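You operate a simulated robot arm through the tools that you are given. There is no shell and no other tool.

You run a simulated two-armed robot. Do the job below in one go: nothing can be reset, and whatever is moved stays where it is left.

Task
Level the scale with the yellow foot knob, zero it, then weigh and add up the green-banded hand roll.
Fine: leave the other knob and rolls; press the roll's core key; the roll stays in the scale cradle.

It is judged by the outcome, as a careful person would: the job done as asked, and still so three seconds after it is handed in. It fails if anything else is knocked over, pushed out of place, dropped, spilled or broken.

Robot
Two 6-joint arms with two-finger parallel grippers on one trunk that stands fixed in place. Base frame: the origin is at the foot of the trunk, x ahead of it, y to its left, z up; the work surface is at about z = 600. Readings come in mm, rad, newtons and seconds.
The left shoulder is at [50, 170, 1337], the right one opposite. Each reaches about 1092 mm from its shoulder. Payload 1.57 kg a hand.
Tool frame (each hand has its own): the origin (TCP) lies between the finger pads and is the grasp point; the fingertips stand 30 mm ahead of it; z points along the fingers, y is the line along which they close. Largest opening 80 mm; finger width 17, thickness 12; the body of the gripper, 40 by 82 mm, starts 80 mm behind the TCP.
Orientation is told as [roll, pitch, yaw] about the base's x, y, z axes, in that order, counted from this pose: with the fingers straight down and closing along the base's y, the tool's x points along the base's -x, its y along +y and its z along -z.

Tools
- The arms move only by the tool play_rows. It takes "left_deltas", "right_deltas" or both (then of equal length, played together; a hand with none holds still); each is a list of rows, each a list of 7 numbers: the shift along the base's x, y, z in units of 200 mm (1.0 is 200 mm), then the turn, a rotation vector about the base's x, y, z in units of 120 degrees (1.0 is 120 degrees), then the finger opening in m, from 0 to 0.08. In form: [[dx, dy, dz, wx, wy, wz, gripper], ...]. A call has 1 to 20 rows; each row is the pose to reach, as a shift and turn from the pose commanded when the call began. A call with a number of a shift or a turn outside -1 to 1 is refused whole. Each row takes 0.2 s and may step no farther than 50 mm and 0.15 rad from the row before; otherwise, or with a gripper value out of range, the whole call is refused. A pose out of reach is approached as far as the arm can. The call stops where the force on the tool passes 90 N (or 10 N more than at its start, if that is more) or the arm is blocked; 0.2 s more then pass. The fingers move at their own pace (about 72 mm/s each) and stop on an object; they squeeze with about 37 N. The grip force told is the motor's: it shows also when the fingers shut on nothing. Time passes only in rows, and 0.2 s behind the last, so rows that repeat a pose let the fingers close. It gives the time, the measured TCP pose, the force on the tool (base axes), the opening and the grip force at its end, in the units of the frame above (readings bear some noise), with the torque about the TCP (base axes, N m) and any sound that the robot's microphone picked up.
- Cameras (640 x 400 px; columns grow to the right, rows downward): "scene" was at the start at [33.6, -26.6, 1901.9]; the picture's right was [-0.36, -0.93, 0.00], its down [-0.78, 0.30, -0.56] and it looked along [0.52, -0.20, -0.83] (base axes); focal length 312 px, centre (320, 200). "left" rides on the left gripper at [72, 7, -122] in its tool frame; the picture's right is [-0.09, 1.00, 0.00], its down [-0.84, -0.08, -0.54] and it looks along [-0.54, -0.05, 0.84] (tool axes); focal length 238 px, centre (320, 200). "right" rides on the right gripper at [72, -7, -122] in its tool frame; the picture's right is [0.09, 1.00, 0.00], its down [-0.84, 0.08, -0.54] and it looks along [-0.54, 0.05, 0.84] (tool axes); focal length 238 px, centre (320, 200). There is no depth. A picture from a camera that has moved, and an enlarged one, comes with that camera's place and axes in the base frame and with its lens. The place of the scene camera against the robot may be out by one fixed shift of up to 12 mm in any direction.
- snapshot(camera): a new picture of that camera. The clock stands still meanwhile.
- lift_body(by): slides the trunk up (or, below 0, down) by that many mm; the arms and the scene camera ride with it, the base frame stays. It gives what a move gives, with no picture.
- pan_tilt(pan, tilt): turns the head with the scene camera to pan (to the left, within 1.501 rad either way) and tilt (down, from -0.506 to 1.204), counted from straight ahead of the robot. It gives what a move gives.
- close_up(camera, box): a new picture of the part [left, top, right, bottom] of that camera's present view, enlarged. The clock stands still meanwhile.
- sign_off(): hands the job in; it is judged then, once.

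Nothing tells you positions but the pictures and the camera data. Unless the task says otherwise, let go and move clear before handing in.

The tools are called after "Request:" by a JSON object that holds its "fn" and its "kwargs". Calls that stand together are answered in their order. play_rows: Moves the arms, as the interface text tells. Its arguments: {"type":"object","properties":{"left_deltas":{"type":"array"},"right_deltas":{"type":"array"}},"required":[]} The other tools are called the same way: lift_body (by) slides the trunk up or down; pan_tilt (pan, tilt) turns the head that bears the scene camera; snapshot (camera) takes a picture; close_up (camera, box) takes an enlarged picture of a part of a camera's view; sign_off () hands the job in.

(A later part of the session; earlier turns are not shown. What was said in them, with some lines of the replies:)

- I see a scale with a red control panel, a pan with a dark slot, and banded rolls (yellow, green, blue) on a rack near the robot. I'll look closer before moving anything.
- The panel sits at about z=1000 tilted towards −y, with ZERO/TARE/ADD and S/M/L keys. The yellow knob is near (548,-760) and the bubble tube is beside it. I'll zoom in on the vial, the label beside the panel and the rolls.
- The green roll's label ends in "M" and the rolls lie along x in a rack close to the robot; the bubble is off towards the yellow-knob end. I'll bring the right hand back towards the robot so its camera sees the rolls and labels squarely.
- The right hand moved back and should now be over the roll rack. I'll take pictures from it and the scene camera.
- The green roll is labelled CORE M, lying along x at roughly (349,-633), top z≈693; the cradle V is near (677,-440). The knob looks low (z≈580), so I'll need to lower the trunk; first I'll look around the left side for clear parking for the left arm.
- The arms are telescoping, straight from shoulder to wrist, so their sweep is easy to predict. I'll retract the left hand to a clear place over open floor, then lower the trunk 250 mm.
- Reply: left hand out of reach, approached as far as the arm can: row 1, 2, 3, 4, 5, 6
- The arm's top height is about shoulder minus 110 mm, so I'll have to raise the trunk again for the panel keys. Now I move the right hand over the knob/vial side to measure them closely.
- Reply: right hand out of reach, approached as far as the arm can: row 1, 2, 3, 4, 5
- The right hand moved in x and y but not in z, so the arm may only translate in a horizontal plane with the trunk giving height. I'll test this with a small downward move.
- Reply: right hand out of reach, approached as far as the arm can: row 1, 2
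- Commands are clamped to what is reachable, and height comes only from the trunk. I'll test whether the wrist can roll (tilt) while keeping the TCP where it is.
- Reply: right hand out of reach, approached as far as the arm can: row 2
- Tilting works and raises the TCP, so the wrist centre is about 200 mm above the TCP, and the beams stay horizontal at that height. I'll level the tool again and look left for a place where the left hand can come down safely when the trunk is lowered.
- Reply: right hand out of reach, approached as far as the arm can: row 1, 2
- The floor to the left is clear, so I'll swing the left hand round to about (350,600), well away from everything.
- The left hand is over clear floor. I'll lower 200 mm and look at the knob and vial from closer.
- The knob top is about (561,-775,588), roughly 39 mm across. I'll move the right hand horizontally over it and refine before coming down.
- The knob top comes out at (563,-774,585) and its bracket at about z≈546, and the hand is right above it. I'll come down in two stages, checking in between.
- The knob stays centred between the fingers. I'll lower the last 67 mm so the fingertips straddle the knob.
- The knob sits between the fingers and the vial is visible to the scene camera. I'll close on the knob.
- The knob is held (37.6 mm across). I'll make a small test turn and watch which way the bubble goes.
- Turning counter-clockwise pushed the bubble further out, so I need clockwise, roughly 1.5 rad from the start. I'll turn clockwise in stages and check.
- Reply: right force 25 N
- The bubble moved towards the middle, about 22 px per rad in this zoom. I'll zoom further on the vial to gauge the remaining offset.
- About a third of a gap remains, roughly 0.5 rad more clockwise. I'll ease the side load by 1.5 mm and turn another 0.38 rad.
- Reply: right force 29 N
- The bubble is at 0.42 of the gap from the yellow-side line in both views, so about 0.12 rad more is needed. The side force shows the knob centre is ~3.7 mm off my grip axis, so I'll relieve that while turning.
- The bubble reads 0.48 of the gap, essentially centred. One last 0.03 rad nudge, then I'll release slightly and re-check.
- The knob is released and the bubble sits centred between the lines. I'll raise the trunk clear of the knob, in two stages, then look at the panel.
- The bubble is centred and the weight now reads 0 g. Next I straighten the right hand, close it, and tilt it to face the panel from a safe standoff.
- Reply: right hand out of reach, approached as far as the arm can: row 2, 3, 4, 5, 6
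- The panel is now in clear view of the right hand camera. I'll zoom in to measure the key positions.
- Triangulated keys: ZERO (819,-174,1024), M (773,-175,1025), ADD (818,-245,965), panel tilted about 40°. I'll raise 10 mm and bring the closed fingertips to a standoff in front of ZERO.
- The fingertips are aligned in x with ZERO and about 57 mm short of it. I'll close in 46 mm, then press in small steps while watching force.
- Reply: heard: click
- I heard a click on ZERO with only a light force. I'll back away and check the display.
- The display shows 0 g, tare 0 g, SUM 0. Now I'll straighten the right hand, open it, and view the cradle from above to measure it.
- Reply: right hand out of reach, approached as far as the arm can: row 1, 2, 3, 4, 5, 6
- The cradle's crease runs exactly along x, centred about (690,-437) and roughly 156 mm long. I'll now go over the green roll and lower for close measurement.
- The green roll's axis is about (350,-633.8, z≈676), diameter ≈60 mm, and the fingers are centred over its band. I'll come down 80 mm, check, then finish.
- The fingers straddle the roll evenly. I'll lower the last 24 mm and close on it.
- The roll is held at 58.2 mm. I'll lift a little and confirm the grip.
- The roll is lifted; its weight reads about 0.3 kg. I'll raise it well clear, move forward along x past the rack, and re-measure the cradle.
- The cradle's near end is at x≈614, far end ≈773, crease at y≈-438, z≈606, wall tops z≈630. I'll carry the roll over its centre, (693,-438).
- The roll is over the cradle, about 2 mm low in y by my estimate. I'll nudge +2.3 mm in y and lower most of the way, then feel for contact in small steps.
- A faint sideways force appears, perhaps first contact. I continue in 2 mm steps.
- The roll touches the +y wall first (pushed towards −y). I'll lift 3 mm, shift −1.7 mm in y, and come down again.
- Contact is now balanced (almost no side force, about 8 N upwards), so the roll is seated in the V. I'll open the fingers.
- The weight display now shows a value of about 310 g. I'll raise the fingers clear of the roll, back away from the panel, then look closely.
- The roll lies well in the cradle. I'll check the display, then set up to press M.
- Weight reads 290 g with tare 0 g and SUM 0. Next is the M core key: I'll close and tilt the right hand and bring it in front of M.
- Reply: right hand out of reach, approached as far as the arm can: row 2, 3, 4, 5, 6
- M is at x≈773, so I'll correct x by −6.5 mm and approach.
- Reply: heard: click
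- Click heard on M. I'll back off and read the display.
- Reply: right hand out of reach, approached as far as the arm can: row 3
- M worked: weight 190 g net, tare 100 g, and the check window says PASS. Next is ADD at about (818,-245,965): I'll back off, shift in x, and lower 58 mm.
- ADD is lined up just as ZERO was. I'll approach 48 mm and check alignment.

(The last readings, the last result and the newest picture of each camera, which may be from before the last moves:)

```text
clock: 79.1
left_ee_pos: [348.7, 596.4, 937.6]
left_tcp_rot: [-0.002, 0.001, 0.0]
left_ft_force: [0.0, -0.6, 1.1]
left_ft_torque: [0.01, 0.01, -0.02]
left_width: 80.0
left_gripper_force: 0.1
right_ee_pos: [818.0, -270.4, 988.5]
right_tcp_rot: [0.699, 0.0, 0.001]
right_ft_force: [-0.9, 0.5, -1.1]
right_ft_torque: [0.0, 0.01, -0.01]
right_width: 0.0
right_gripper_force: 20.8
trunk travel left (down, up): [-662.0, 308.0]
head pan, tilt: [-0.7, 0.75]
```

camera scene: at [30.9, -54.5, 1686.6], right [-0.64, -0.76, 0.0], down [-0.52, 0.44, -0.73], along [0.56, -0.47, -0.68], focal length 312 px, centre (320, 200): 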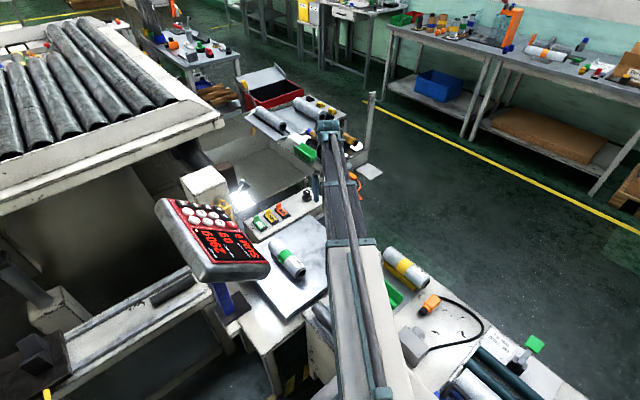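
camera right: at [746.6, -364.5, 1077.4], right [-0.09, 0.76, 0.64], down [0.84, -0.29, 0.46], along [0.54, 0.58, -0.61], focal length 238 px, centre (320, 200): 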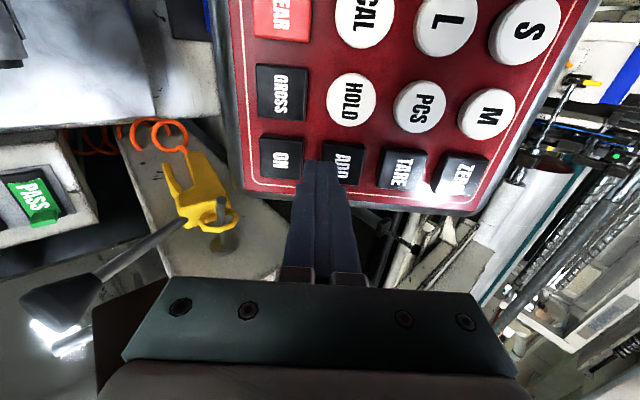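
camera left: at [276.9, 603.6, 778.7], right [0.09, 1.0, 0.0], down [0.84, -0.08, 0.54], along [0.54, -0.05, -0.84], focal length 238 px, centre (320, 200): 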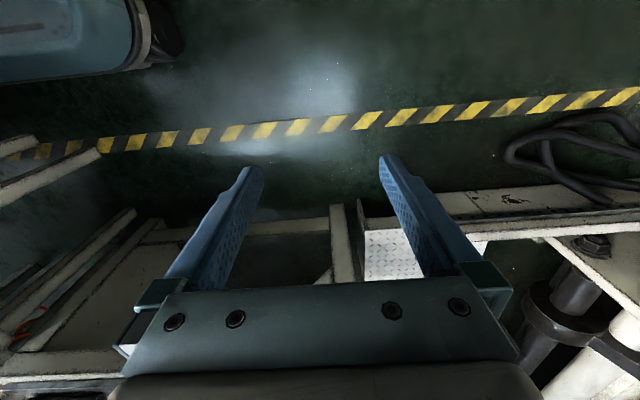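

Request:
{"fn": "play_rows", "kwargs": {"right_deltas": [[0, 0.01, 0, 0, 0, 0, 0.0], [0, 0.01, 0, 0, 0, 0, 0.0]]}}

Request:
{"fn": "close_up", "kwargs": {"camera": "right", "box": [240, 100, 400, 220]}}

```text
clock: 79.7
left_ee_pos: [348.4, 596.3, 936.2]
left_tcp_rot: [0.0, 0.0, 0.001]
left_ft_force: [0.0, 0.6, 0.3]
left_ft_torque: [0.02, 0.01, 0.01]
left_width: 80.0
left_gripper_force: 0.1
right_ee_pos: [818.6, -268.4, 987.6]
right_tcp_rot: [0.7, 0.0, 0.0]
right_ft_force: [0.2, -0.7, -0.6]
right_ft_torque: [0.02, -0.02, -0.03]
right_width: 0.0
right_gripper_force: 21.6
trunk travel left (down, up): [-662.0, 308.0]
head pan, tilt: [-0.7, 0.75]
```

```text
3.33 times, centred on (320, 160) of right
camera zoom: at [746.7, -351.6, 1077.4], right [-0.09, 0.76, 0.64], down [0.84, -0.29, 0.46], along [0.54, 0.58, -0.61], focal length 794 px, centre (320, 333)
```

zoom: 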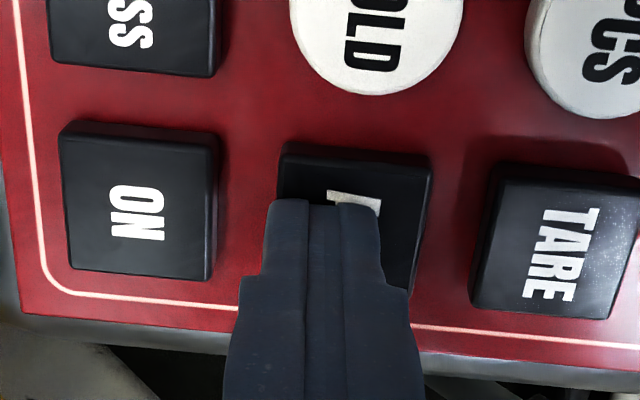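

The tip is squarely over ADD, about to touch. I continue in 2 mm steps.

Request:
{"fn": "play_rows", "kwargs": {"right_deltas": [[0, 0.01, 0, 0, 0, 0, 0.0], [0, 0.01, 0, 0, 0, 0, 0.0]]}}

```text
clock: 80.3
left_ee_pos: [348.2, 596.4, 936.6]
left_tcp_rot: [-0.001, 0.001, -0.002]
left_ft_force: [0.4, 0.1, -0.3]
left_ft_torque: [0.0, 0.01, 0.01]
left_width: 79.9
left_gripper_force: 0.1
right_ee_pos: [817.6, -267.1, 987.5]
right_tcp_rot: [0.702, 0.0, 0.0]
right_ft_force: [-0.8, -0.3, -0.3]
right_ft_torque: [0.01, 0.01, 0.03]
right_width: 0.1
right_gripper_force: 21.4
trunk travel left (down, up): [-662.0, 308.0]
head pan, tilt: [-0.7, 0.75]
```

Request:
{"fn": "play_rows", "kwargs": {"right_deltas": [[0, 0.01, 0, 0, 0, 0, 0.0], [0, 0.01, 0, 0, 0, 0, 0.0]]}}

```text
clock: 80.9
left_ee_pos: [349.9, 596.8, 936.8]
left_tcp_rot: [-0.001, 0.0, 0.0]
left_ft_force: [-0.3, -0.2, -0.1]
left_ft_torque: [0.01, 0.01, -0.03]
left_width: 79.8
left_gripper_force: 0.1
right_ee_pos: [817.7, -265.5, 988.4]
right_tcp_rot: [0.701, -0.001, 0.001]
right_ft_force: [-0.6, -1.3, 0.4]
right_ft_torque: [0.0, 0.0, 0.0]
right_width: 0.2
right_gripper_force: 21.0
trunk travel left (down, up): [-662.0, 308.0]
head pan, tilt: [-0.7, 0.75]
```

Contact is just starting (−1.3 N). One more 2 mm step.

Request:
{"fn": "play_rows", "kwargs": {"right_deltas": [[0, 0.01, 0, 0, 0, 0, 0.0], [0, 0.01, 0, 0, 0, 0, 0.0]]}}

```text
clock: 81.5
left_ee_pos: [348.4, 596.7, 936.8]
left_tcp_rot: [0.002, 0.0, 0.001]
left_ft_force: [-0.4, -0.2, 0.7]
left_ft_torque: [0.02, 0.01, 0.05]
left_width: 80.0
left_gripper_force: 0.0
right_ee_pos: [817.8, -263.6, 988.6]
right_tcp_rot: [0.703, 0.001, 0.0]
right_ft_force: [-0.3, -1.9, 0.8]
right_ft_torque: [-0.01, 0.02, 0.01]
right_width: 0.0
right_gripper_force: 21.0
trunk travel left (down, up): [-662.0, 308.0]
head pan, tilt: [-0.7, 0.75]
```

Request:
{"fn": "play_rows", "kwargs": {"right_deltas": [[0, 0.01, 0, 0, 0, 0, 0.0], [0, 0.01, 0, 0, 0, 0, 0.0]]}}

```text
clock: 82.1
left_ee_pos: [348.7, 596.9, 937.0]
left_tcp_rot: [0.001, -0.001, 0.001]
left_ft_force: [-0.7, 0.4, -0.2]
left_ft_torque: [0.0, 0.0, -0.01]
left_width: 80.0
left_gripper_force: 0.1
right_ee_pos: [817.9, -260.9, 989.0]
right_tcp_rot: [0.703, -0.001, -0.001]
right_ft_force: [0.5, -2.0, -0.4]
right_ft_torque: [-0.01, 0.02, 0.02]
right_width: 0.0
right_gripper_force: 21.3
trunk travel left (down, up): [-662.0, 308.0]
head pan, tilt: [-0.7, 0.75]
heard: click
```

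ADD clicked. I'll back off straight away and read the display.

Request:
{"fn": "play_rows", "kwargs": {"right_deltas": [[0, -0.1, 0, 0, 0, 0, 0.0], [0, -0.28, 0, 0, 0, 0, 0.0], [0, -0.46, 0, 0, 0, 0, 0.0], [-0.1, -0.66, 0, 0, 0, 0, 0.0], [-0.25, -0.84, 0, 0, 0, 0, 0.0]]}}

Request:
{"fn": "close_up", "kwargs": {"camera": "scene", "box": [130, 150, 310, 290]}}

Request:
{"fn": "snapshot", "kwargs": {"camera": "right"}}

```text
clock: 83.3
left_ee_pos: [348.5, 595.8, 936.9]
left_tcp_rot: [0.001, 0.001, 0.002]
left_ft_force: [-0.3, -0.4, 0.6]
left_ft_torque: [0.03, -0.03, 0.0]
left_width: 79.6
left_gripper_force: 0.0
right_ee_pos: [767.9, -428.1, 989.2]
right_tcp_rot: [0.701, 0.001, 0.0]
right_ft_force: [-0.8, -0.1, 0.2]
right_ft_torque: [-0.01, -0.01, 0.01]
right_width: 0.0
right_gripper_force: 21.2
trunk travel left (down, up): [-662.0, 308.0]
head pan, tilt: [-0.7, 0.75]
```

```text
2.86 times, centred on (220, 220) of scene
camera zoom: at [30.5, -54.8, 1628.7], right [-0.64, -0.77, 0.0], down [-0.52, 0.44, -0.73], along [0.56, -0.47, -0.68], focal length 892 px, centre (606, 143)
```

zoom: 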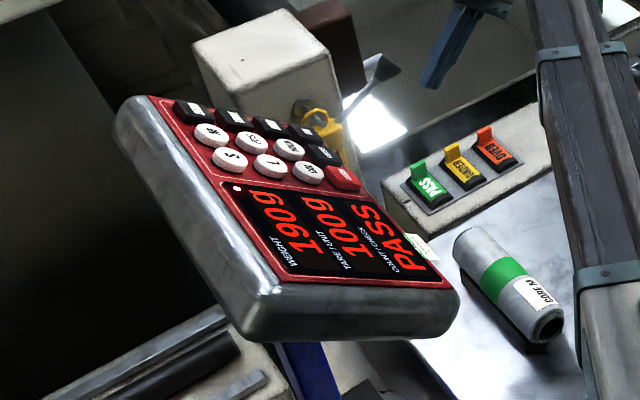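

```text
taken
camera right: at [696.8, -512.3, 1077.6], right [-0.09, 0.76, 0.64], down [0.84, -0.29, 0.46], along [0.54, 0.58, -0.61], focal length 238 px, centre (320, 200)
```

right: 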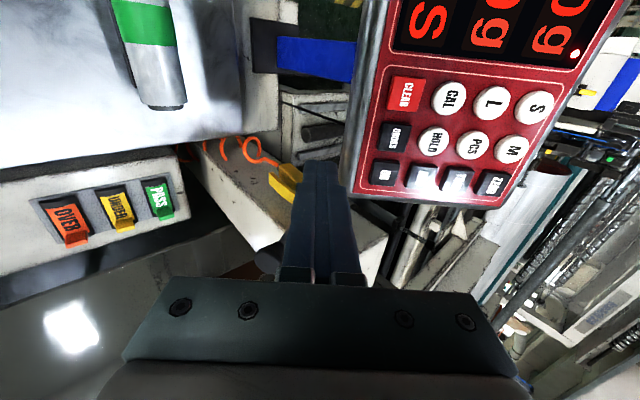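

The check window still shows PASS rather than a new sum. I'll let a second pass and look again.

Request:
{"fn": "play_rows", "kwargs": {"right_deltas": [[0, 0, 0, 0, 0, 0, 0.0], [0, 0, 0, 0, 0, 0, 0.0], [0, 0, 0, 0, 0, 0, 0.0], [0, 0, 0, 0, 0, 0, 0.0], [0, 0, 0, 0, 0, 0, 0.0], [0, 0, 0, 0, 0, 0, 0.0], [0, 0, 0, 0, 0, 0, 0.0], [0, 0, 0, 0, 0, 0, 0.0]]}}

Request:
{"fn": "close_up", "kwargs": {"camera": "scene", "box": [180, 180, 280, 260]}}

Request:
{"fn": "close_up", "kwargs": {"camera": "right", "box": [340, 0, 620, 210]}}

Request:
{"fn": "close_up", "kwargs": {"camera": "scene", "box": [230, 130, 350, 220]}}

```text
clock: 85.1
left_ee_pos: [348.8, 597.3, 936.6]
left_tcp_rot: [-0.001, 0.0, 0.0]
left_ft_force: [0.0, -1.3, 0.0]
left_ft_torque: [0.01, 0.0, 0.01]
left_width: 79.9
left_gripper_force: 0.0
right_ee_pos: [768.2, -430.0, 987.5]
right_tcp_rot: [0.704, 0.0, 0.001]
right_ft_force: [-0.3, 0.2, -0.3]
right_ft_torque: [0.03, -0.03, -0.01]
right_width: 0.0
right_gripper_force: 21.3
trunk travel left (down, up): [-662.0, 308.0]
head pan, tilt: [-0.7, 0.75]
```

```text
5.00 times, centred on (230, 220) of scene
camera zoom: at [30.8, -54.5, 1628.7], right [-0.64, -0.76, 0.0], down [-0.52, 0.44, -0.73], along [0.56, -0.47, -0.68], focal length 1561 px, centre (770, 100)
```

zoom: 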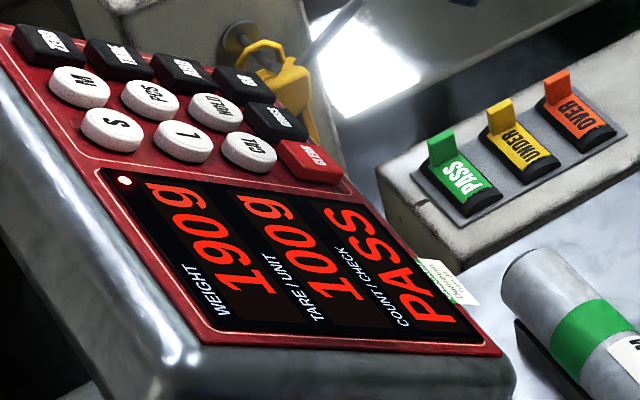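

```text
1.90 times, centred on (480, 105) of right
camera zoom: at [697.3, -511.9, 1077.5], right [-0.09, 0.76, 0.64], down [0.84, -0.29, 0.46], along [0.54, 0.58, -0.61], focal length 454 px, centre (15, 381)
```

zoom: 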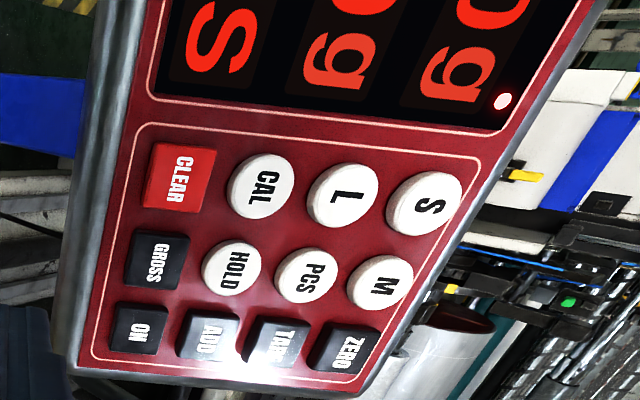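

```text
4.44 times, centred on (290, 175) of scene
camera zoom: at [30.8, -54.5, 1628.7], right [-0.64, -0.76, 0.0], down [-0.52, 0.44, -0.73], along [0.56, -0.47, -0.68], focal length 1388 px, centre (453, 311)
```

zoom: 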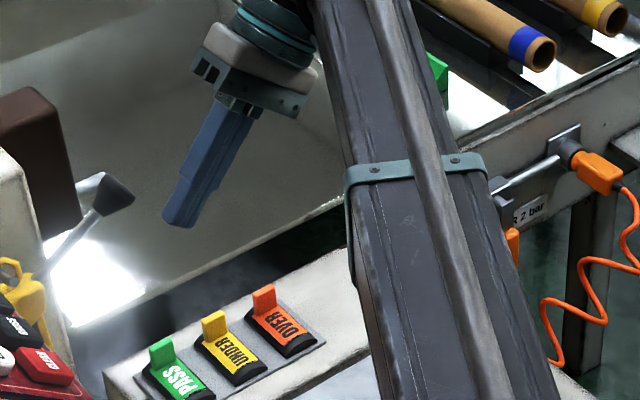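

The window reads PASS with 190 g net and 100 g tare; it may hide or alternate with the sum. I'll sample the display over a few moments before deciding anything.

Request:
{"fn": "play_rows", "kwargs": {"right_deltas": [[0, 0, 0, 0, 0, 0, 0.0]]}}

Request:
{"fn": "close_up", "kwargs": {"camera": "scene", "box": [180, 190, 280, 260]}}

Request:
{"fn": "play_rows", "kwargs": {"right_deltas": [[0, 0, 0, 0, 0, 0, 0.0], [0, 0, 0, 0, 0, 0, 0.0]]}}

Request:
{"fn": "close_up", "kwargs": {"camera": "scene", "box": [180, 190, 280, 260]}}

Request:
{"fn": "play_rows", "kwargs": {"right_deltas": [[0, 0, 0, 0, 0, 0, 0.0], [0, 0, 0, 0, 0, 0, 0.0], [0, 0, 0, 0, 0, 0, 0.0]]}}

Request:
{"fn": "close_up", "kwargs": {"camera": "scene", "box": [180, 190, 280, 260]}}

```text
clock: 85.5
left_ee_pos: [348.8, 598.4, 936.6]
left_tcp_rot: [0.0, 0.0, 0.001]
left_ft_force: [0.8, -0.5, -0.8]
left_ft_torque: [0.02, 0.02, -0.03]
left_width: 80.0
left_gripper_force: 0.0
right_ee_pos: [769.3, -428.4, 988.8]
right_tcp_rot: [0.702, 0.001, -0.001]
right_ft_force: [-0.6, -0.7, -0.1]
right_ft_torque: [0.03, 0.01, -0.01]
right_width: 0.2
right_gripper_force: 20.8
trunk travel left (down, up): [-662.0, 308.0]
head pan, tilt: [-0.7, 0.75]
```

```text
5.71 times, centred on (230, 225) of scene
camera zoom: at [30.8, -54.5, 1628.7], right [-0.64, -0.76, 0.0], down [-0.52, 0.44, -0.73], along [0.56, -0.47, -0.68], focal length 1784 px, centre (834, 57)
```

zoom: 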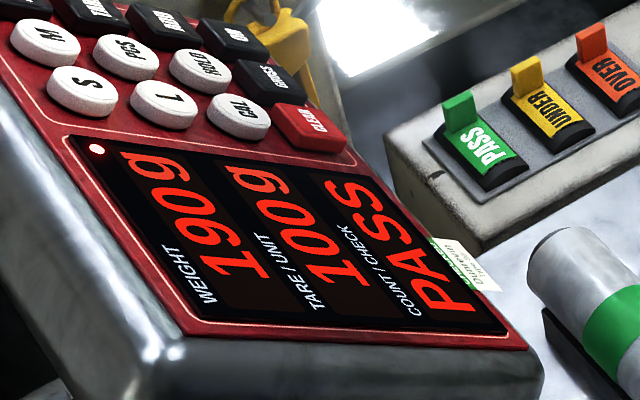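

```text
clock: 86.1
left_ee_pos: [348.6, 597.1, 936.8]
left_tcp_rot: [0.001, 0.001, 0.001]
left_ft_force: [0.3, 0.4, 0.3]
left_ft_torque: [-0.01, 0.02, -0.01]
left_width: 80.2
left_gripper_force: 0.0
right_ee_pos: [768.7, -429.5, 987.9]
right_tcp_rot: [0.701, 0.0, 0.002]
right_ft_force: [-0.7, -0.3, -0.5]
right_ft_torque: [0.0, -0.02, 0.06]
right_width: 0.1
right_gripper_force: 20.7
trunk travel left (down, up): [-662.0, 308.0]
head pan, tilt: [-0.7, 0.75]
```

```text
5.71 times, centred on (230, 225) of scene
camera zoom: at [30.8, -54.5, 1628.7], right [-0.64, -0.76, 0.0], down [-0.52, 0.44, -0.73], along [0.56, -0.47, -0.68], focal length 1784 px, centre (834, 57)
```

zoom: 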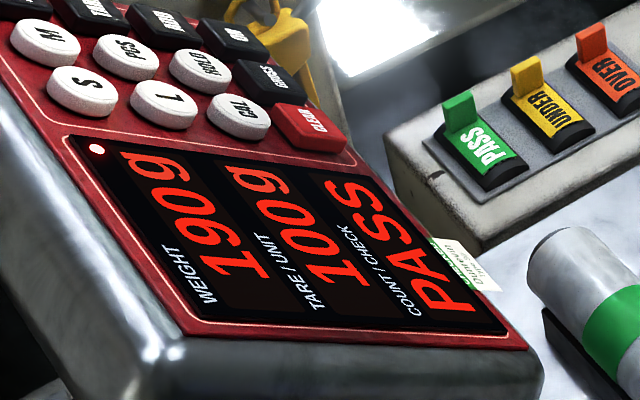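

```text
clock: 86.9
left_ee_pos: [348.4, 595.9, 935.8]
left_tcp_rot: [0.0, -0.001, 0.001]
left_ft_force: [-0.3, 0.6, 0.2]
left_ft_torque: [0.01, -0.02, -0.05]
left_width: 80.0
left_gripper_force: 0.2
right_ee_pos: [768.7, -429.3, 988.7]
right_tcp_rot: [0.701, 0.002, 0.0]
right_ft_force: [0.2, -0.2, 0.7]
right_ft_torque: [-0.01, 0.04, -0.01]
right_width: 0.0
right_gripper_force: 21.2
trunk travel left (down, up): [-662.0, 308.0]
head pan, tilt: [-0.7, 0.75]
```

```text
5.71 times, centred on (230, 225) of scene
camera zoom: at [30.8, -54.5, 1628.7], right [-0.64, -0.76, 0.0], down [-0.52, 0.44, -0.73], along [0.56, -0.47, -0.68], focal length 1784 px, centre (834, 57)
```

zoom: 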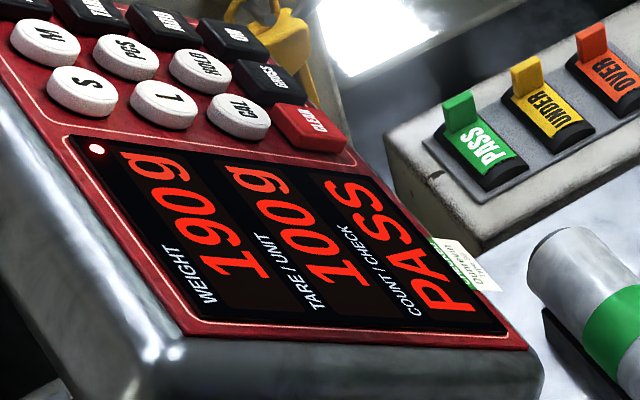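

The display steadily shows 190 g, 100 g, PASS, so the sum is hidden while the roll loads the scale. Before handing in I want to confirm ADD was taken, without risking a double add; lifting the roll for a moment should bring the SUM back into the window. I'll straighten the hand and go back over the roll.

Request:
{"fn": "play_rows", "kwargs": {"right_deltas": [[-0.08, -0.1, 0, -0.048, 0, 0, 0.0], [-0.16, -0.2, 0, -0.096, 0, 0, 0.0], [-0.25, -0.3, 0, -0.144, 0, 0, 0.04], [-0.34, -0.4, 0, -0.192, 0, 0, 0.08], [-0.43, -0.5, 0, -0.24, 0, 0, 0.08], [-0.52, -0.6, 0, -0.288, 0, 0, 0.08], [-0.59, -0.65, 0, -0.3345, 0, 0, 0.08]]}}

Request:
{"fn": "lift_body", "kwargs": {"by": -100}}

Request:
{"fn": "snapshot", "kwargs": {"camera": "right"}}

Request:
{"fn": "close_up", "kwargs": {"camera": "scene", "box": [130, 150, 290, 270]}}

```text
clock: 88.5
left_ee_pos: [347.4, 597.5, 936.4]
left_tcp_rot: [0.0, 0.0, -0.002]
left_ft_force: [0.1, -0.2, -0.2]
left_ft_torque: [0.03, 0.0, 0.01]
left_width: 79.9
left_gripper_force: 0.0
right_ee_pos: [647.1, -560.6, 936.8]
right_tcp_rot: [0.0, 0.001, 0.0]
right_ft_force: [0.8, 0.4, -0.5]
right_ft_torque: [0.0, -0.02, -0.01]
right_width: 80.1
right_gripper_force: 0.1
right hand out of reach, approached as far as the arm can: row 1, 2, 3, 4, 5, 6, 7
trunk travel left (down, up): [-662.0, 308.0]
head pan, tilt: [-0.7, 0.75]
```

```text
clock: 89.8
left_ee_pos: [348.9, 597.1, 836.3]
left_tcp_rot: [0.0, 0.001, 0.0]
left_ft_force: [0.7, -0.6, -0.1]
left_ft_torque: [0.01, 0.02, -0.04]
left_width: 80.1
left_gripper_force: 0.2
right_ee_pos: [648.3, -560.7, 836.0]
right_tcp_rot: [0.0, 0.001, -0.001]
right_ft_force: [0.6, 0.2, 0.7]
right_ft_torque: [0.0, -0.02, 0.03]
right_width: 80.0
right_gripper_force: 0.0
trunk travel left (down, up): [-562.0, 408.0]
head pan, tilt: [-0.7, 0.75]
```

```text
taken
camera right: at [576.8, -565.8, 958.7], right [-0.09, 1.0, 0.0], down [0.84, 0.08, 0.54], along [0.54, 0.05, -0.84], focal length 238 px, centre (320, 200)
```

right: 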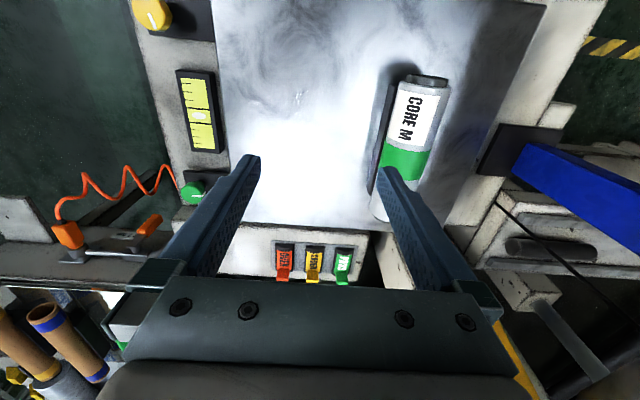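

```text
3.33 times, centred on (210, 210) of scene
camera zoom: at [30.7, -54.5, 1528.7], right [-0.64, -0.76, 0.0], down [-0.52, 0.44, -0.73], along [0.56, -0.47, -0.68], focal length 1041 px, centre (687, 167)
```

zoom: 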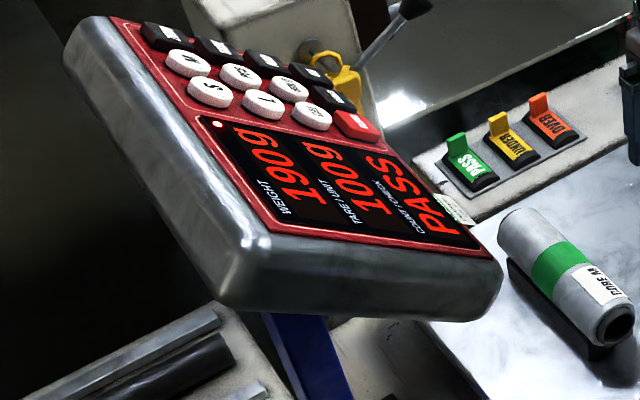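

The roll sits still and the display is legible from here. I'll move over the roll and come down around it.

Request:
{"fn": "play_rows", "kwargs": {"right_deltas": [[0.08, 0.2, 0, 0, 0, 0, 0.08], [0.16, 0.4, 0, 0, 0, 0, 0.08], [0.2275, 0.603, 0, 0, 0, 0, 0.08], [0.2275, 0.603, 0, 0, 0, 0, 0.08]]}}

Request:
{"fn": "lift_body", "kwargs": {"by": -100}}

Request:
{"fn": "snapshot", "kwargs": {"camera": "right"}}

```text
clock: 90.8
left_ee_pos: [348.6, 597.2, 836.9]
left_tcp_rot: [0.001, 0.0, -0.001]
left_ft_force: [1.3, -1.1, -0.1]
left_ft_torque: [0.01, 0.03, -0.03]
left_width: 80.0
left_gripper_force: 0.1
right_ee_pos: [692.9, -437.5, 836.2]
right_tcp_rot: [-0.001, 0.001, 0.0]
right_ft_force: [-0.1, -0.3, -0.2]
right_ft_torque: [-0.06, 0.0, 0.01]
right_width: 80.0
right_gripper_force: 0.0
trunk travel left (down, up): [-562.0, 408.0]
head pan, tilt: [-0.7, 0.75]
```

```text
clock: 92.2
left_ee_pos: [348.3, 596.3, 735.9]
left_tcp_rot: [0.0, -0.001, 0.001]
left_ft_force: [0.8, 0.9, -0.1]
left_ft_torque: [0.01, -0.02, 0.0]
left_width: 79.9
left_gripper_force: 0.0
right_ee_pos: [692.8, -437.9, 736.7]
right_tcp_rot: [0.0, 0.002, -0.001]
right_ft_force: [-0.2, 0.8, 0.4]
right_ft_torque: [0.0, 0.02, -0.01]
right_width: 80.1
right_gripper_force: 0.1
trunk travel left (down, up): [-462.0, 508.0]
head pan, tilt: [-0.7, 0.75]
```

```text
taken
camera right: at [622.0, -444.0, 858.7], right [-0.09, 1.0, 0.0], down [0.84, 0.08, 0.54], along [0.54, 0.05, -0.84], focal length 238 px, centre (320, 200)
```

right: 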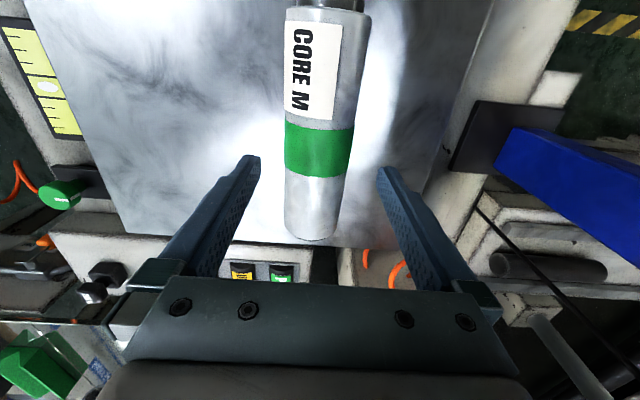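

Request:
{"fn": "play_rows", "kwargs": {"right_deltas": [[0, -0.0085, 0, 0, 0, 0, 0.08], [0, -0.0085, 0, 0, 0, 0, 0.08]]}}

Request:
{"fn": "lift_body", "kwargs": {"by": -40}}

Request:
{"fn": "lift_body", "kwargs": {"by": -22}}

Request:
{"fn": "snapshot", "kwargs": {"camera": "right"}}

```text
clock: 92.8
left_ee_pos: [348.9, 597.9, 735.7]
left_tcp_rot: [0.0, 0.0, -0.001]
left_ft_force: [-0.3, 0.8, 0.6]
left_ft_torque: [0.0, 0.01, 0.0]
left_width: 79.9
left_gripper_force: 0.0
right_ee_pos: [693.5, -440.4, 736.9]
right_tcp_rot: [0.0, 0.002, 0.0]
right_ft_force: [0.2, -0.4, 0.3]
right_ft_torque: [0.0, -0.01, 0.0]
right_width: 80.2
right_gripper_force: 0.0
trunk travel left (down, up): [-462.0, 508.0]
head pan, tilt: [-0.7, 0.75]
```

```text
clock: 93.6
left_ee_pos: [349.1, 598.1, 696.6]
left_tcp_rot: [0.0, 0.002, 0.0]
left_ft_force: [-0.4, -0.6, 0.5]
left_ft_torque: [0.02, 0.0, 0.01]
left_width: 80.0
left_gripper_force: 0.1
right_ee_pos: [693.5, -440.3, 697.5]
right_tcp_rot: [-0.001, 0.002, 0.0]
right_ft_force: [0.3, 0.5, 0.1]
right_ft_torque: [0.0, 0.03, 0.01]
right_width: 80.1
right_gripper_force: 0.0
trunk travel left (down, up): [-422.0, 548.0]
head pan, tilt: [-0.7, 0.75]
```

```text
clock: 94.3
left_ee_pos: [348.3, 595.7, 674.7]
left_tcp_rot: [0.0, -0.001, 0.001]
left_ft_force: [-0.1, -0.2, 1.0]
left_ft_torque: [0.01, -0.01, 0.0]
left_width: 79.9
left_gripper_force: 0.1
right_ee_pos: [692.8, -440.1, 674.7]
right_tcp_rot: [0.0, 0.001, 0.001]
right_ft_force: [-0.2, -0.9, 0.1]
right_ft_torque: [0.0, -0.04, 0.04]
right_width: 79.8
right_gripper_force: 0.0
trunk travel left (down, up): [-400.0, 570.0]
head pan, tilt: [-0.7, 0.75]
```

```text
taken
camera right: at [622.0, -445.8, 796.7], right [-0.09, 1.0, 0.0], down [0.84, 0.08, 0.54], along [0.54, 0.05, -0.84], focal length 238 px, centre (320, 200)
```

right: 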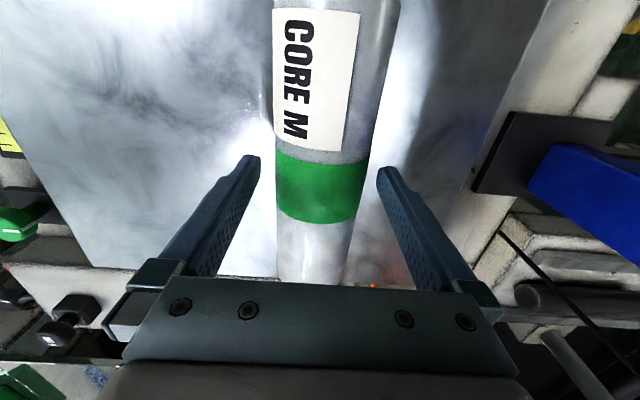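

The fingers are centred on the roll again. I'll grip and lift it clear of the cradle for the reading.

Request:
{"fn": "play_rows", "kwargs": {"right_deltas": [[0, 0, 0, 0, 0, 0, 0.06], [0, 0, 0, 0, 0, 0, 0.05], [0, 0, 0, 0, 0, 0, 0.05], [0, 0, 0, 0, 0, 0, 0.05]]}}

Request:
{"fn": "lift_body", "kwargs": {"by": 20}}

Request:
{"fn": "snapshot", "kwargs": {"camera": "right"}}

Request:
{"fn": "close_up", "kwargs": {"camera": "scene", "box": [100, 90, 260, 220]}}

```text
clock: 95.3
left_ee_pos: [349.7, 597.1, 673.3]
left_tcp_rot: [-0.001, 0.0, 0.0]
left_ft_force: [-0.6, 0.7, -0.7]
left_ft_torque: [-0.02, 0.03, -0.01]
left_width: 79.9
left_gripper_force: 0.1
right_ee_pos: [693.1, -439.9, 674.9]
right_tcp_rot: [0.0, 0.002, 0.0]
right_ft_force: [0.7, 1.2, 0.2]
right_ft_torque: [0.0, 0.02, 0.02]
right_width: 58.4
right_gripper_force: 36.9
trunk travel left (down, up): [-400.0, 570.0]
head pan, tilt: [-0.7, 0.75]
```

```text
clock: 95.9
left_ee_pos: [348.7, 596.3, 694.3]
left_tcp_rot: [-0.001, -0.001, -0.002]
left_ft_force: [-0.1, 0.5, 0.5]
left_ft_torque: [-0.02, 0.04, 0.02]
left_width: 80.1
left_gripper_force: 0.0
right_ee_pos: [692.9, -440.1, 694.3]
right_tcp_rot: [0.0, 0.001, 0.0]
right_ft_force: [0.1, 0.8, -3.1]
right_ft_torque: [0.0, -0.01, -0.01]
right_width: 58.4
right_gripper_force: 37.2
trunk travel left (down, up): [-420.0, 550.0]
head pan, tilt: [-0.7, 0.75]
```

```text
taken
camera right: at [622.2, -446.0, 816.4], right [-0.09, 1.0, 0.0], down [0.84, 0.08, 0.54], along [0.54, 0.05, -0.84], focal length 238 px, centre (320, 200)
```

right: 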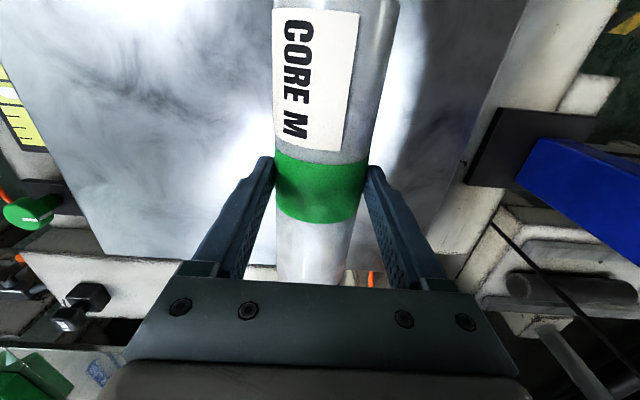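

```text
3.08 times, centred on (180, 155) of scene
camera zoom: at [31.1, -54.6, 1386.7], right [-0.64, -0.76, 0.0], down [-0.52, 0.44, -0.73], along [0.56, -0.47, -0.68], focal length 961 px, centre (751, 338)
```

zoom: 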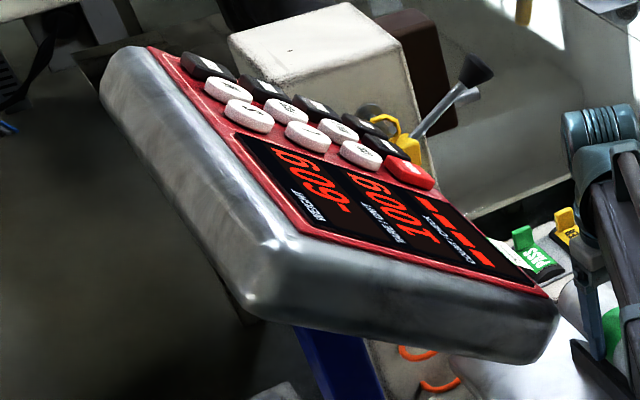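

The roll is off the cradle; the weight reads around −60 g and the third window shows dashes, presumably still settling. I'll wait a little and look again, slightly higher.

Request:
{"fn": "play_rows", "kwargs": {"right_deltas": [[0, 0, 0, 0, 0, 0, 0.05], [0, 0, 0, 0, 0, 0, 0.05], [0, 0, 0, 0, 0, 0, 0.05], [0, 0, 0, 0, 0, 0, 0.05], [0, 0, 0, 0, 0, 0, 0.05], [0, 0, 0, 0, 0, 0, 0.05]]}}

Request:
{"fn": "close_up", "kwargs": {"camera": "scene", "box": [100, 90, 260, 220]}}

Request:
{"fn": "lift_body", "kwargs": {"by": 110}}

Request:
{"fn": "close_up", "kwargs": {"camera": "scene", "box": [130, 140, 290, 260]}}

```text
clock: 97.3
left_ee_pos: [349.4, 596.1, 693.9]
left_tcp_rot: [0.001, 0.001, -0.002]
left_ft_force: [-0.3, -0.3, -0.4]
left_ft_torque: [-0.01, 0.0, -0.01]
left_width: 80.1
left_gripper_force: 0.1
right_ee_pos: [693.6, -440.2, 693.3]
right_tcp_rot: [0.0, 0.003, 0.001]
right_ft_force: [-0.5, 0.4, -3.1]
right_ft_torque: [0.0, -0.01, 0.0]
right_width: 58.1
right_gripper_force: 36.8
trunk travel left (down, up): [-420.0, 550.0]
head pan, tilt: [-0.7, 0.75]
```

```text
3.08 times, centred on (180, 155) of scene
camera zoom: at [31.0, -54.6, 1386.7], right [-0.64, -0.76, 0.0], down [-0.52, 0.44, -0.73], along [0.56, -0.47, -0.68], focal length 961 px, centre (751, 338)
```

zoom: 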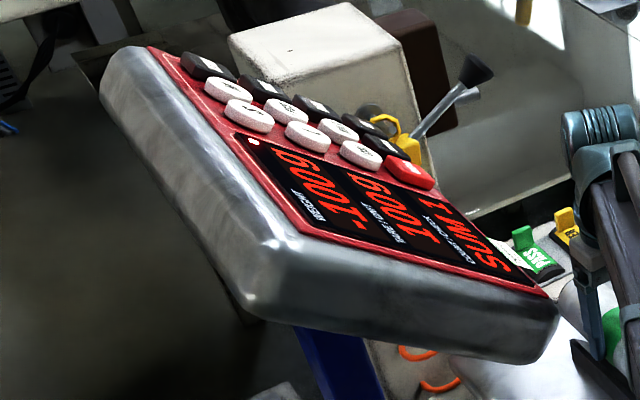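

```text
clock: 98.8
left_ee_pos: [349.1, 597.1, 804.6]
left_tcp_rot: [0.001, 0.0, 0.0]
left_ft_force: [-0.2, 0.4, -0.2]
left_ft_torque: [0.0, -0.03, 0.0]
left_width: 80.2
left_gripper_force: 0.1
right_ee_pos: [692.4, -440.1, 804.5]
right_tcp_rot: [0.0, 0.003, 0.0]
right_ft_force: [0.0, 0.3, -3.8]
right_ft_torque: [0.01, 0.01, 0.0]
right_width: 58.4
right_gripper_force: 36.6
trunk travel left (down, up): [-530.0, 440.0]
head pan, tilt: [-0.7, 0.75]
```

```text
3.33 times, centred on (210, 200) of scene
camera zoom: at [31.2, -54.6, 1496.6], right [-0.64, -0.76, 0.0], down [-0.52, 0.44, -0.73], along [0.56, -0.47, -0.68], focal length 1041 px, centre (687, 200)
```

zoom: 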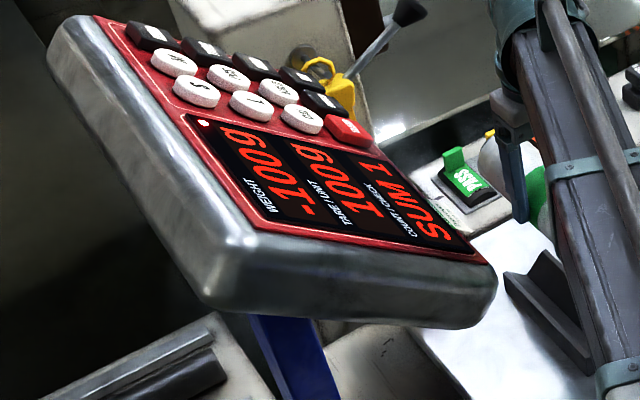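

SUM 1 — ADD was registered, and tare stays at 100 g. Now I'll set the roll back in the cradle the same way.

Request:
{"fn": "lift_body", "kwargs": {"by": -118}}

Request:
{"fn": "lift_body", "kwargs": {"by": -9}}

Request:
{"fn": "lift_body", "kwargs": {"by": -2}}

```text
clock: 100.2
left_ee_pos: [349.0, 596.9, 686.0]
left_tcp_rot: [0.0, 0.001, 0.0]
left_ft_force: [0.2, -0.4, -0.2]
left_ft_torque: [0.0, -0.03, 0.0]
left_width: 80.2
left_gripper_force: 0.1
right_ee_pos: [693.4, -439.8, 686.4]
right_tcp_rot: [-0.001, 0.001, -0.001]
right_ft_force: [-0.1, -0.5, -3.2]
right_ft_torque: [0.0, 0.0, -0.03]
right_width: 58.3
right_gripper_force: 36.7
trunk travel left (down, up): [-412.0, 558.0]
head pan, tilt: [-0.7, 0.75]
```

```text
clock: 100.8
left_ee_pos: [349.3, 596.5, 676.5]
left_tcp_rot: [0.0, 0.0, -0.002]
left_ft_force: [0.1, 0.3, -0.6]
left_ft_torque: [-0.02, -0.01, -0.01]
left_width: 80.0
left_gripper_force: 0.1
right_ee_pos: [694.4, -440.3, 676.3]
right_tcp_rot: [0.0, 0.002, 0.0]
right_ft_force: [-0.1, -0.4, -1.7]
right_ft_torque: [0.01, 0.01, 0.0]
right_width: 58.4
right_gripper_force: 37.1
trunk travel left (down, up): [-403.0, 567.0]
head pan, tilt: [-0.7, 0.75]
```

```text
clock: 101.3
left_ee_pos: [348.5, 596.8, 675.0]
left_tcp_rot: [0.001, 0.0, 0.0]
left_ft_force: [-0.5, -0.5, 0.1]
left_ft_torque: [0.0, 0.01, 0.0]
left_width: 80.1
left_gripper_force: 0.1
right_ee_pos: [694.2, -439.7, 674.3]
right_tcp_rot: [-0.001, 0.003, 0.001]
right_ft_force: [-1.7, 0.2, -3.0]
right_ft_torque: [0.01, 0.0, 0.02]
right_width: 58.4
right_gripper_force: 37.0
trunk travel left (down, up): [-401.0, 569.0]
head pan, tilt: [-0.7, 0.75]
```

Request:
{"fn": "lift_body", "kwargs": {"by": -1.5}}

```text
clock: 101.8
left_ee_pos: [349.4, 596.1, 674.5]
left_tcp_rot: [0.001, -0.001, 0.0]
left_ft_force: [-0.5, -0.3, 0.2]
left_ft_torque: [-0.02, 0.02, 0.01]
left_width: 79.9
left_gripper_force: 0.0
right_ee_pos: [693.0, -439.6, 674.7]
right_tcp_rot: [-0.001, 0.001, 0.0]
right_ft_force: [3.4, -0.4, 7.5]
right_ft_torque: [0.08, 0.49, -0.05]
right_width: 58.7
right_gripper_force: 37.0
trunk travel left (down, up): [-399.0, 571.0]
head pan, tilt: [-0.7, 0.75]
```

The roll is seated again with no side force. I'll open, rise straight up and back away.

Request:
{"fn": "play_rows", "kwargs": {"right_deltas": [[0, 0, 0, 0, 0, 0, 0.062], [0, 0, 0, 0, 0, 0, 0.07], [0, 0, 0, 0, 0, 0, 0.08], [0, 0, 0, 0, 0, 0, 0.08]]}}

Request:
{"fn": "snapshot", "kwargs": {"camera": "right"}}

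Request:
{"fn": "lift_body", "kwargs": {"by": 90}}

Request:
{"fn": "play_rows", "kwargs": {"right_deltas": [[-0.1, -0.15, 0, 0, 0, 0, 0.08], [-0.2, -0.32, 0, 0, 0, 0, 0.08], [-0.3, -0.5, 0, 0, 0, 0, 0.08], [-0.4, -0.7, 0, 0, 0, 0, 0.08]]}}

Request:
{"fn": "lift_body", "kwargs": {"by": 150}}

Request:
{"fn": "snapshot", "kwargs": {"camera": "right"}}

Request:
{"fn": "close_up", "kwargs": {"camera": "scene", "box": [130, 150, 330, 300]}}

```text
clock: 102.8
left_ee_pos: [348.1, 596.7, 673.3]
left_tcp_rot: [0.002, 0.001, 0.001]
left_ft_force: [0.2, 0.0, -1.0]
left_ft_torque: [-0.01, -0.02, 0.03]
left_width: 80.1
left_gripper_force: 0.0
right_ee_pos: [693.8, -439.5, 673.9]
right_tcp_rot: [0.0, 0.003, 0.0]
right_ft_force: [0.1, -0.3, 0.2]
right_ft_torque: [-0.01, -0.01, -0.03]
right_width: 79.9
right_gripper_force: 0.0
trunk travel left (down, up): [-399.0, 571.0]
head pan, tilt: [-0.7, 0.75]
```

```text
taken
camera right: at [622.1, -445.8, 796.1], right [-0.09, 1.0, 0.0], down [0.84, 0.08, 0.54], along [0.54, 0.05, -0.84], focal length 238 px, centre (320, 200)
```

right: 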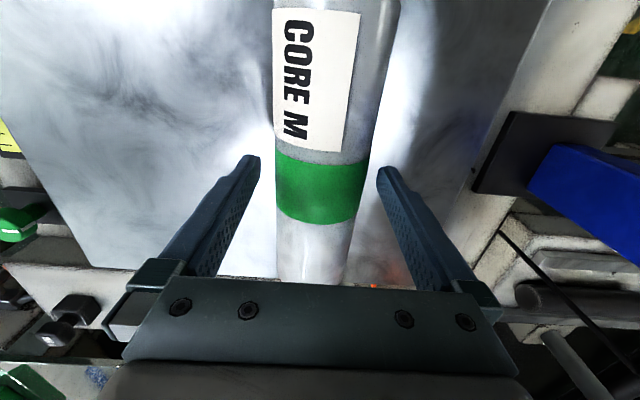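

```text
clock: 104.1
left_ee_pos: [348.6, 595.6, 762.6]
left_tcp_rot: [-0.001, -0.001, -0.001]
left_ft_force: [0.2, -0.1, -0.5]
left_ft_torque: [0.02, -0.01, -0.01]
left_width: 80.0
left_gripper_force: 0.0
right_ee_pos: [695.5, -440.9, 763.1]
right_tcp_rot: [0.0, 0.001, -0.001]
right_ft_force: [-0.5, 0.3, 0.0]
right_ft_torque: [-0.03, -0.02, -0.01]
right_width: 80.2
right_gripper_force: 0.2
trunk travel left (down, up): [-489.0, 481.0]
head pan, tilt: [-0.7, 0.75]
```

```text
clock: 105.1
left_ee_pos: [348.4, 597.0, 763.7]
left_tcp_rot: [0.0, 0.0, -0.001]
left_ft_force: [0.7, 0.3, -0.3]
left_ft_torque: [0.02, 0.0, 0.02]
left_width: 80.2
left_gripper_force: 0.2
right_ee_pos: [613.0, -578.6, 764.0]
right_tcp_rot: [0.0, 0.002, 0.001]
right_ft_force: [-0.5, 0.5, -0.7]
right_ft_torque: [0.0, 0.0, 0.0]
right_width: 79.8
right_gripper_force: 0.0
trunk travel left (down, up): [-489.0, 481.0]
head pan, tilt: [-0.7, 0.75]
```

```text
clock: 106.8
left_ee_pos: [349.0, 596.1, 913.9]
left_tcp_rot: [-0.001, 0.001, 0.0]
left_ft_force: [0.1, -0.1, -0.9]
left_ft_torque: [0.03, 0.03, -0.01]
left_width: 79.9
left_gripper_force: 0.1
right_ee_pos: [612.6, -578.2, 913.3]
right_tcp_rot: [0.001, 0.002, 0.001]
right_ft_force: [0.3, -0.3, 0.3]
right_ft_torque: [-0.04, -0.02, 0.0]
right_width: 80.1
right_gripper_force: 0.1
trunk travel left (down, up): [-639.0, 331.0]
head pan, tilt: [-0.7, 0.75]
```

```text
taken
camera right: at [541.6, -584.4, 1036.1], right [-0.09, 1.0, 0.0], down [0.84, 0.08, 0.54], along [0.54, 0.05, -0.84], focal length 238 px, centre (320, 200)
```

right: 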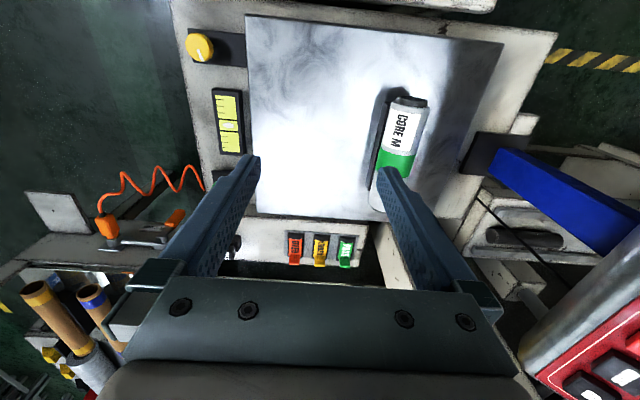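

```text
2.67 times, centred on (230, 225) of scene
camera zoom: at [30.9, -54.5, 1606.1], right [-0.64, -0.76, 0.0], down [-0.52, 0.44, -0.73], along [0.56, -0.47, -0.68], focal length 832 px, centre (560, 133)
```

zoom: 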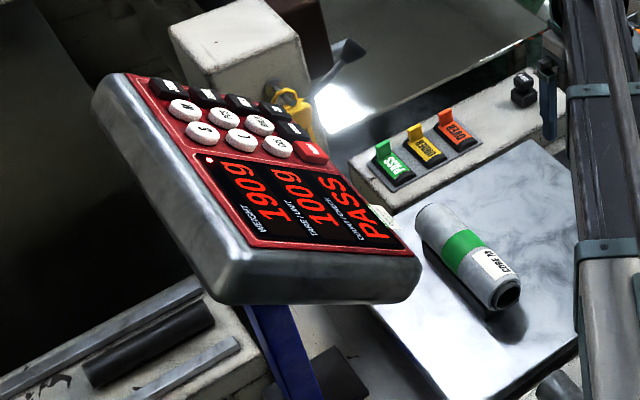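

The roll is back in the cradle with 190 g net, 100 g tare, PASS. I'll do a last check of the vial and the rack.

Request:
{"fn": "close_up", "kwargs": {"camera": "right", "box": [170, 20, 270, 170]}}

Request:
{"fn": "snapshot", "kwargs": {"camera": "scene"}}

Request:
{"fn": "close_up", "kwargs": {"camera": "right", "box": [340, 80, 460, 220]}}

```text
2.67 times, centred on (220, 95) of right
camera zoom: at [541.6, -584.4, 1036.1], right [-0.09, 1.0, 0.0], down [0.84, 0.08, 0.54], along [0.54, 0.05, -0.84], focal length 636 px, centre (587, 480)
```

zoom: 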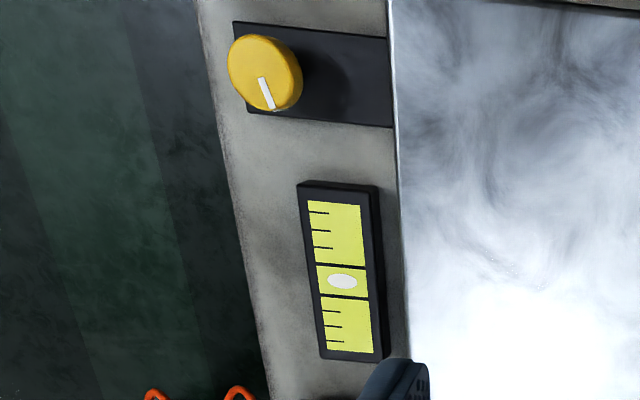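

```text
taken
camera scene: at [30.9, -54.5, 1606.1], right [-0.64, -0.76, 0.0], down [-0.52, 0.44, -0.73], along [0.56, -0.47, -0.68], focal length 312 px, centre (320, 200)
```

scene: 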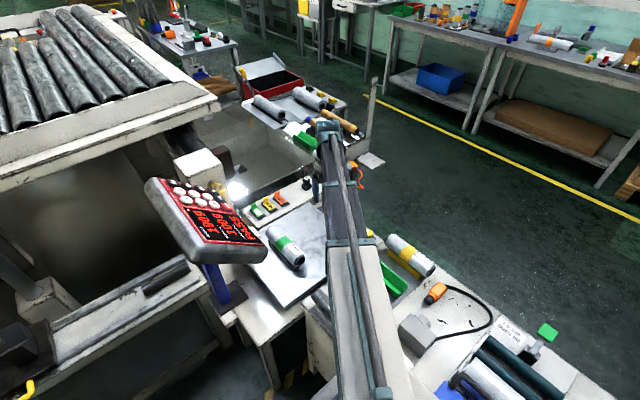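

```text
2.86 times, centred on (400, 150) of right
camera zoom: at [541.6, -584.4, 1036.1], right [-0.09, 1.0, 0.0], down [0.84, 0.08, 0.54], along [0.54, 0.05, -0.84], focal length 681 px, centre (91, 343)
```

zoom: 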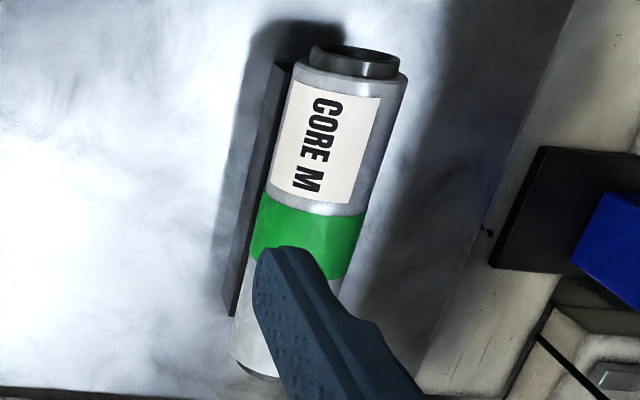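

The bubble is centred between its lines and the green roll lies in the cradle, reading 190 g net and PASS with SUM 1 stored. The other rolls and the green knob are where they were and both hands are clear, so I'm handing in.

Request:
{"fn": "sign_off", "kwargs": {}}

```text
The job is handed in.
```

The scale is level and zeroed, and the green-banded roll has been weighed and added to the sum. I've handed the job in.

- **Levelling:** I turned only the yellow foot knob. The bubble now sits between the centre lines, and the empty scale read 0 g instead of −20 g.
- **Zeroing:** I pressed ZERO after levelling and heard it click. The display already read 0 g by then, so the click is my only sign that it took.
- **Weighing:** The green-banded roll is labelled CORE M and read 290 g in the cradle. After the M key, the display showed 190 g net, 100 g tare and PASS.
- **Adding up:** I pressed ADD once. The display shows PASS instead of the sum while a roll is on the scale, so I lifted the roll briefly to check. It showed SUM 1, and I put the roll back.

At the end the roll was in the cradle, reading 190 g and PASS. I did not touch the other knob or the other rolls, and both hands were clear.
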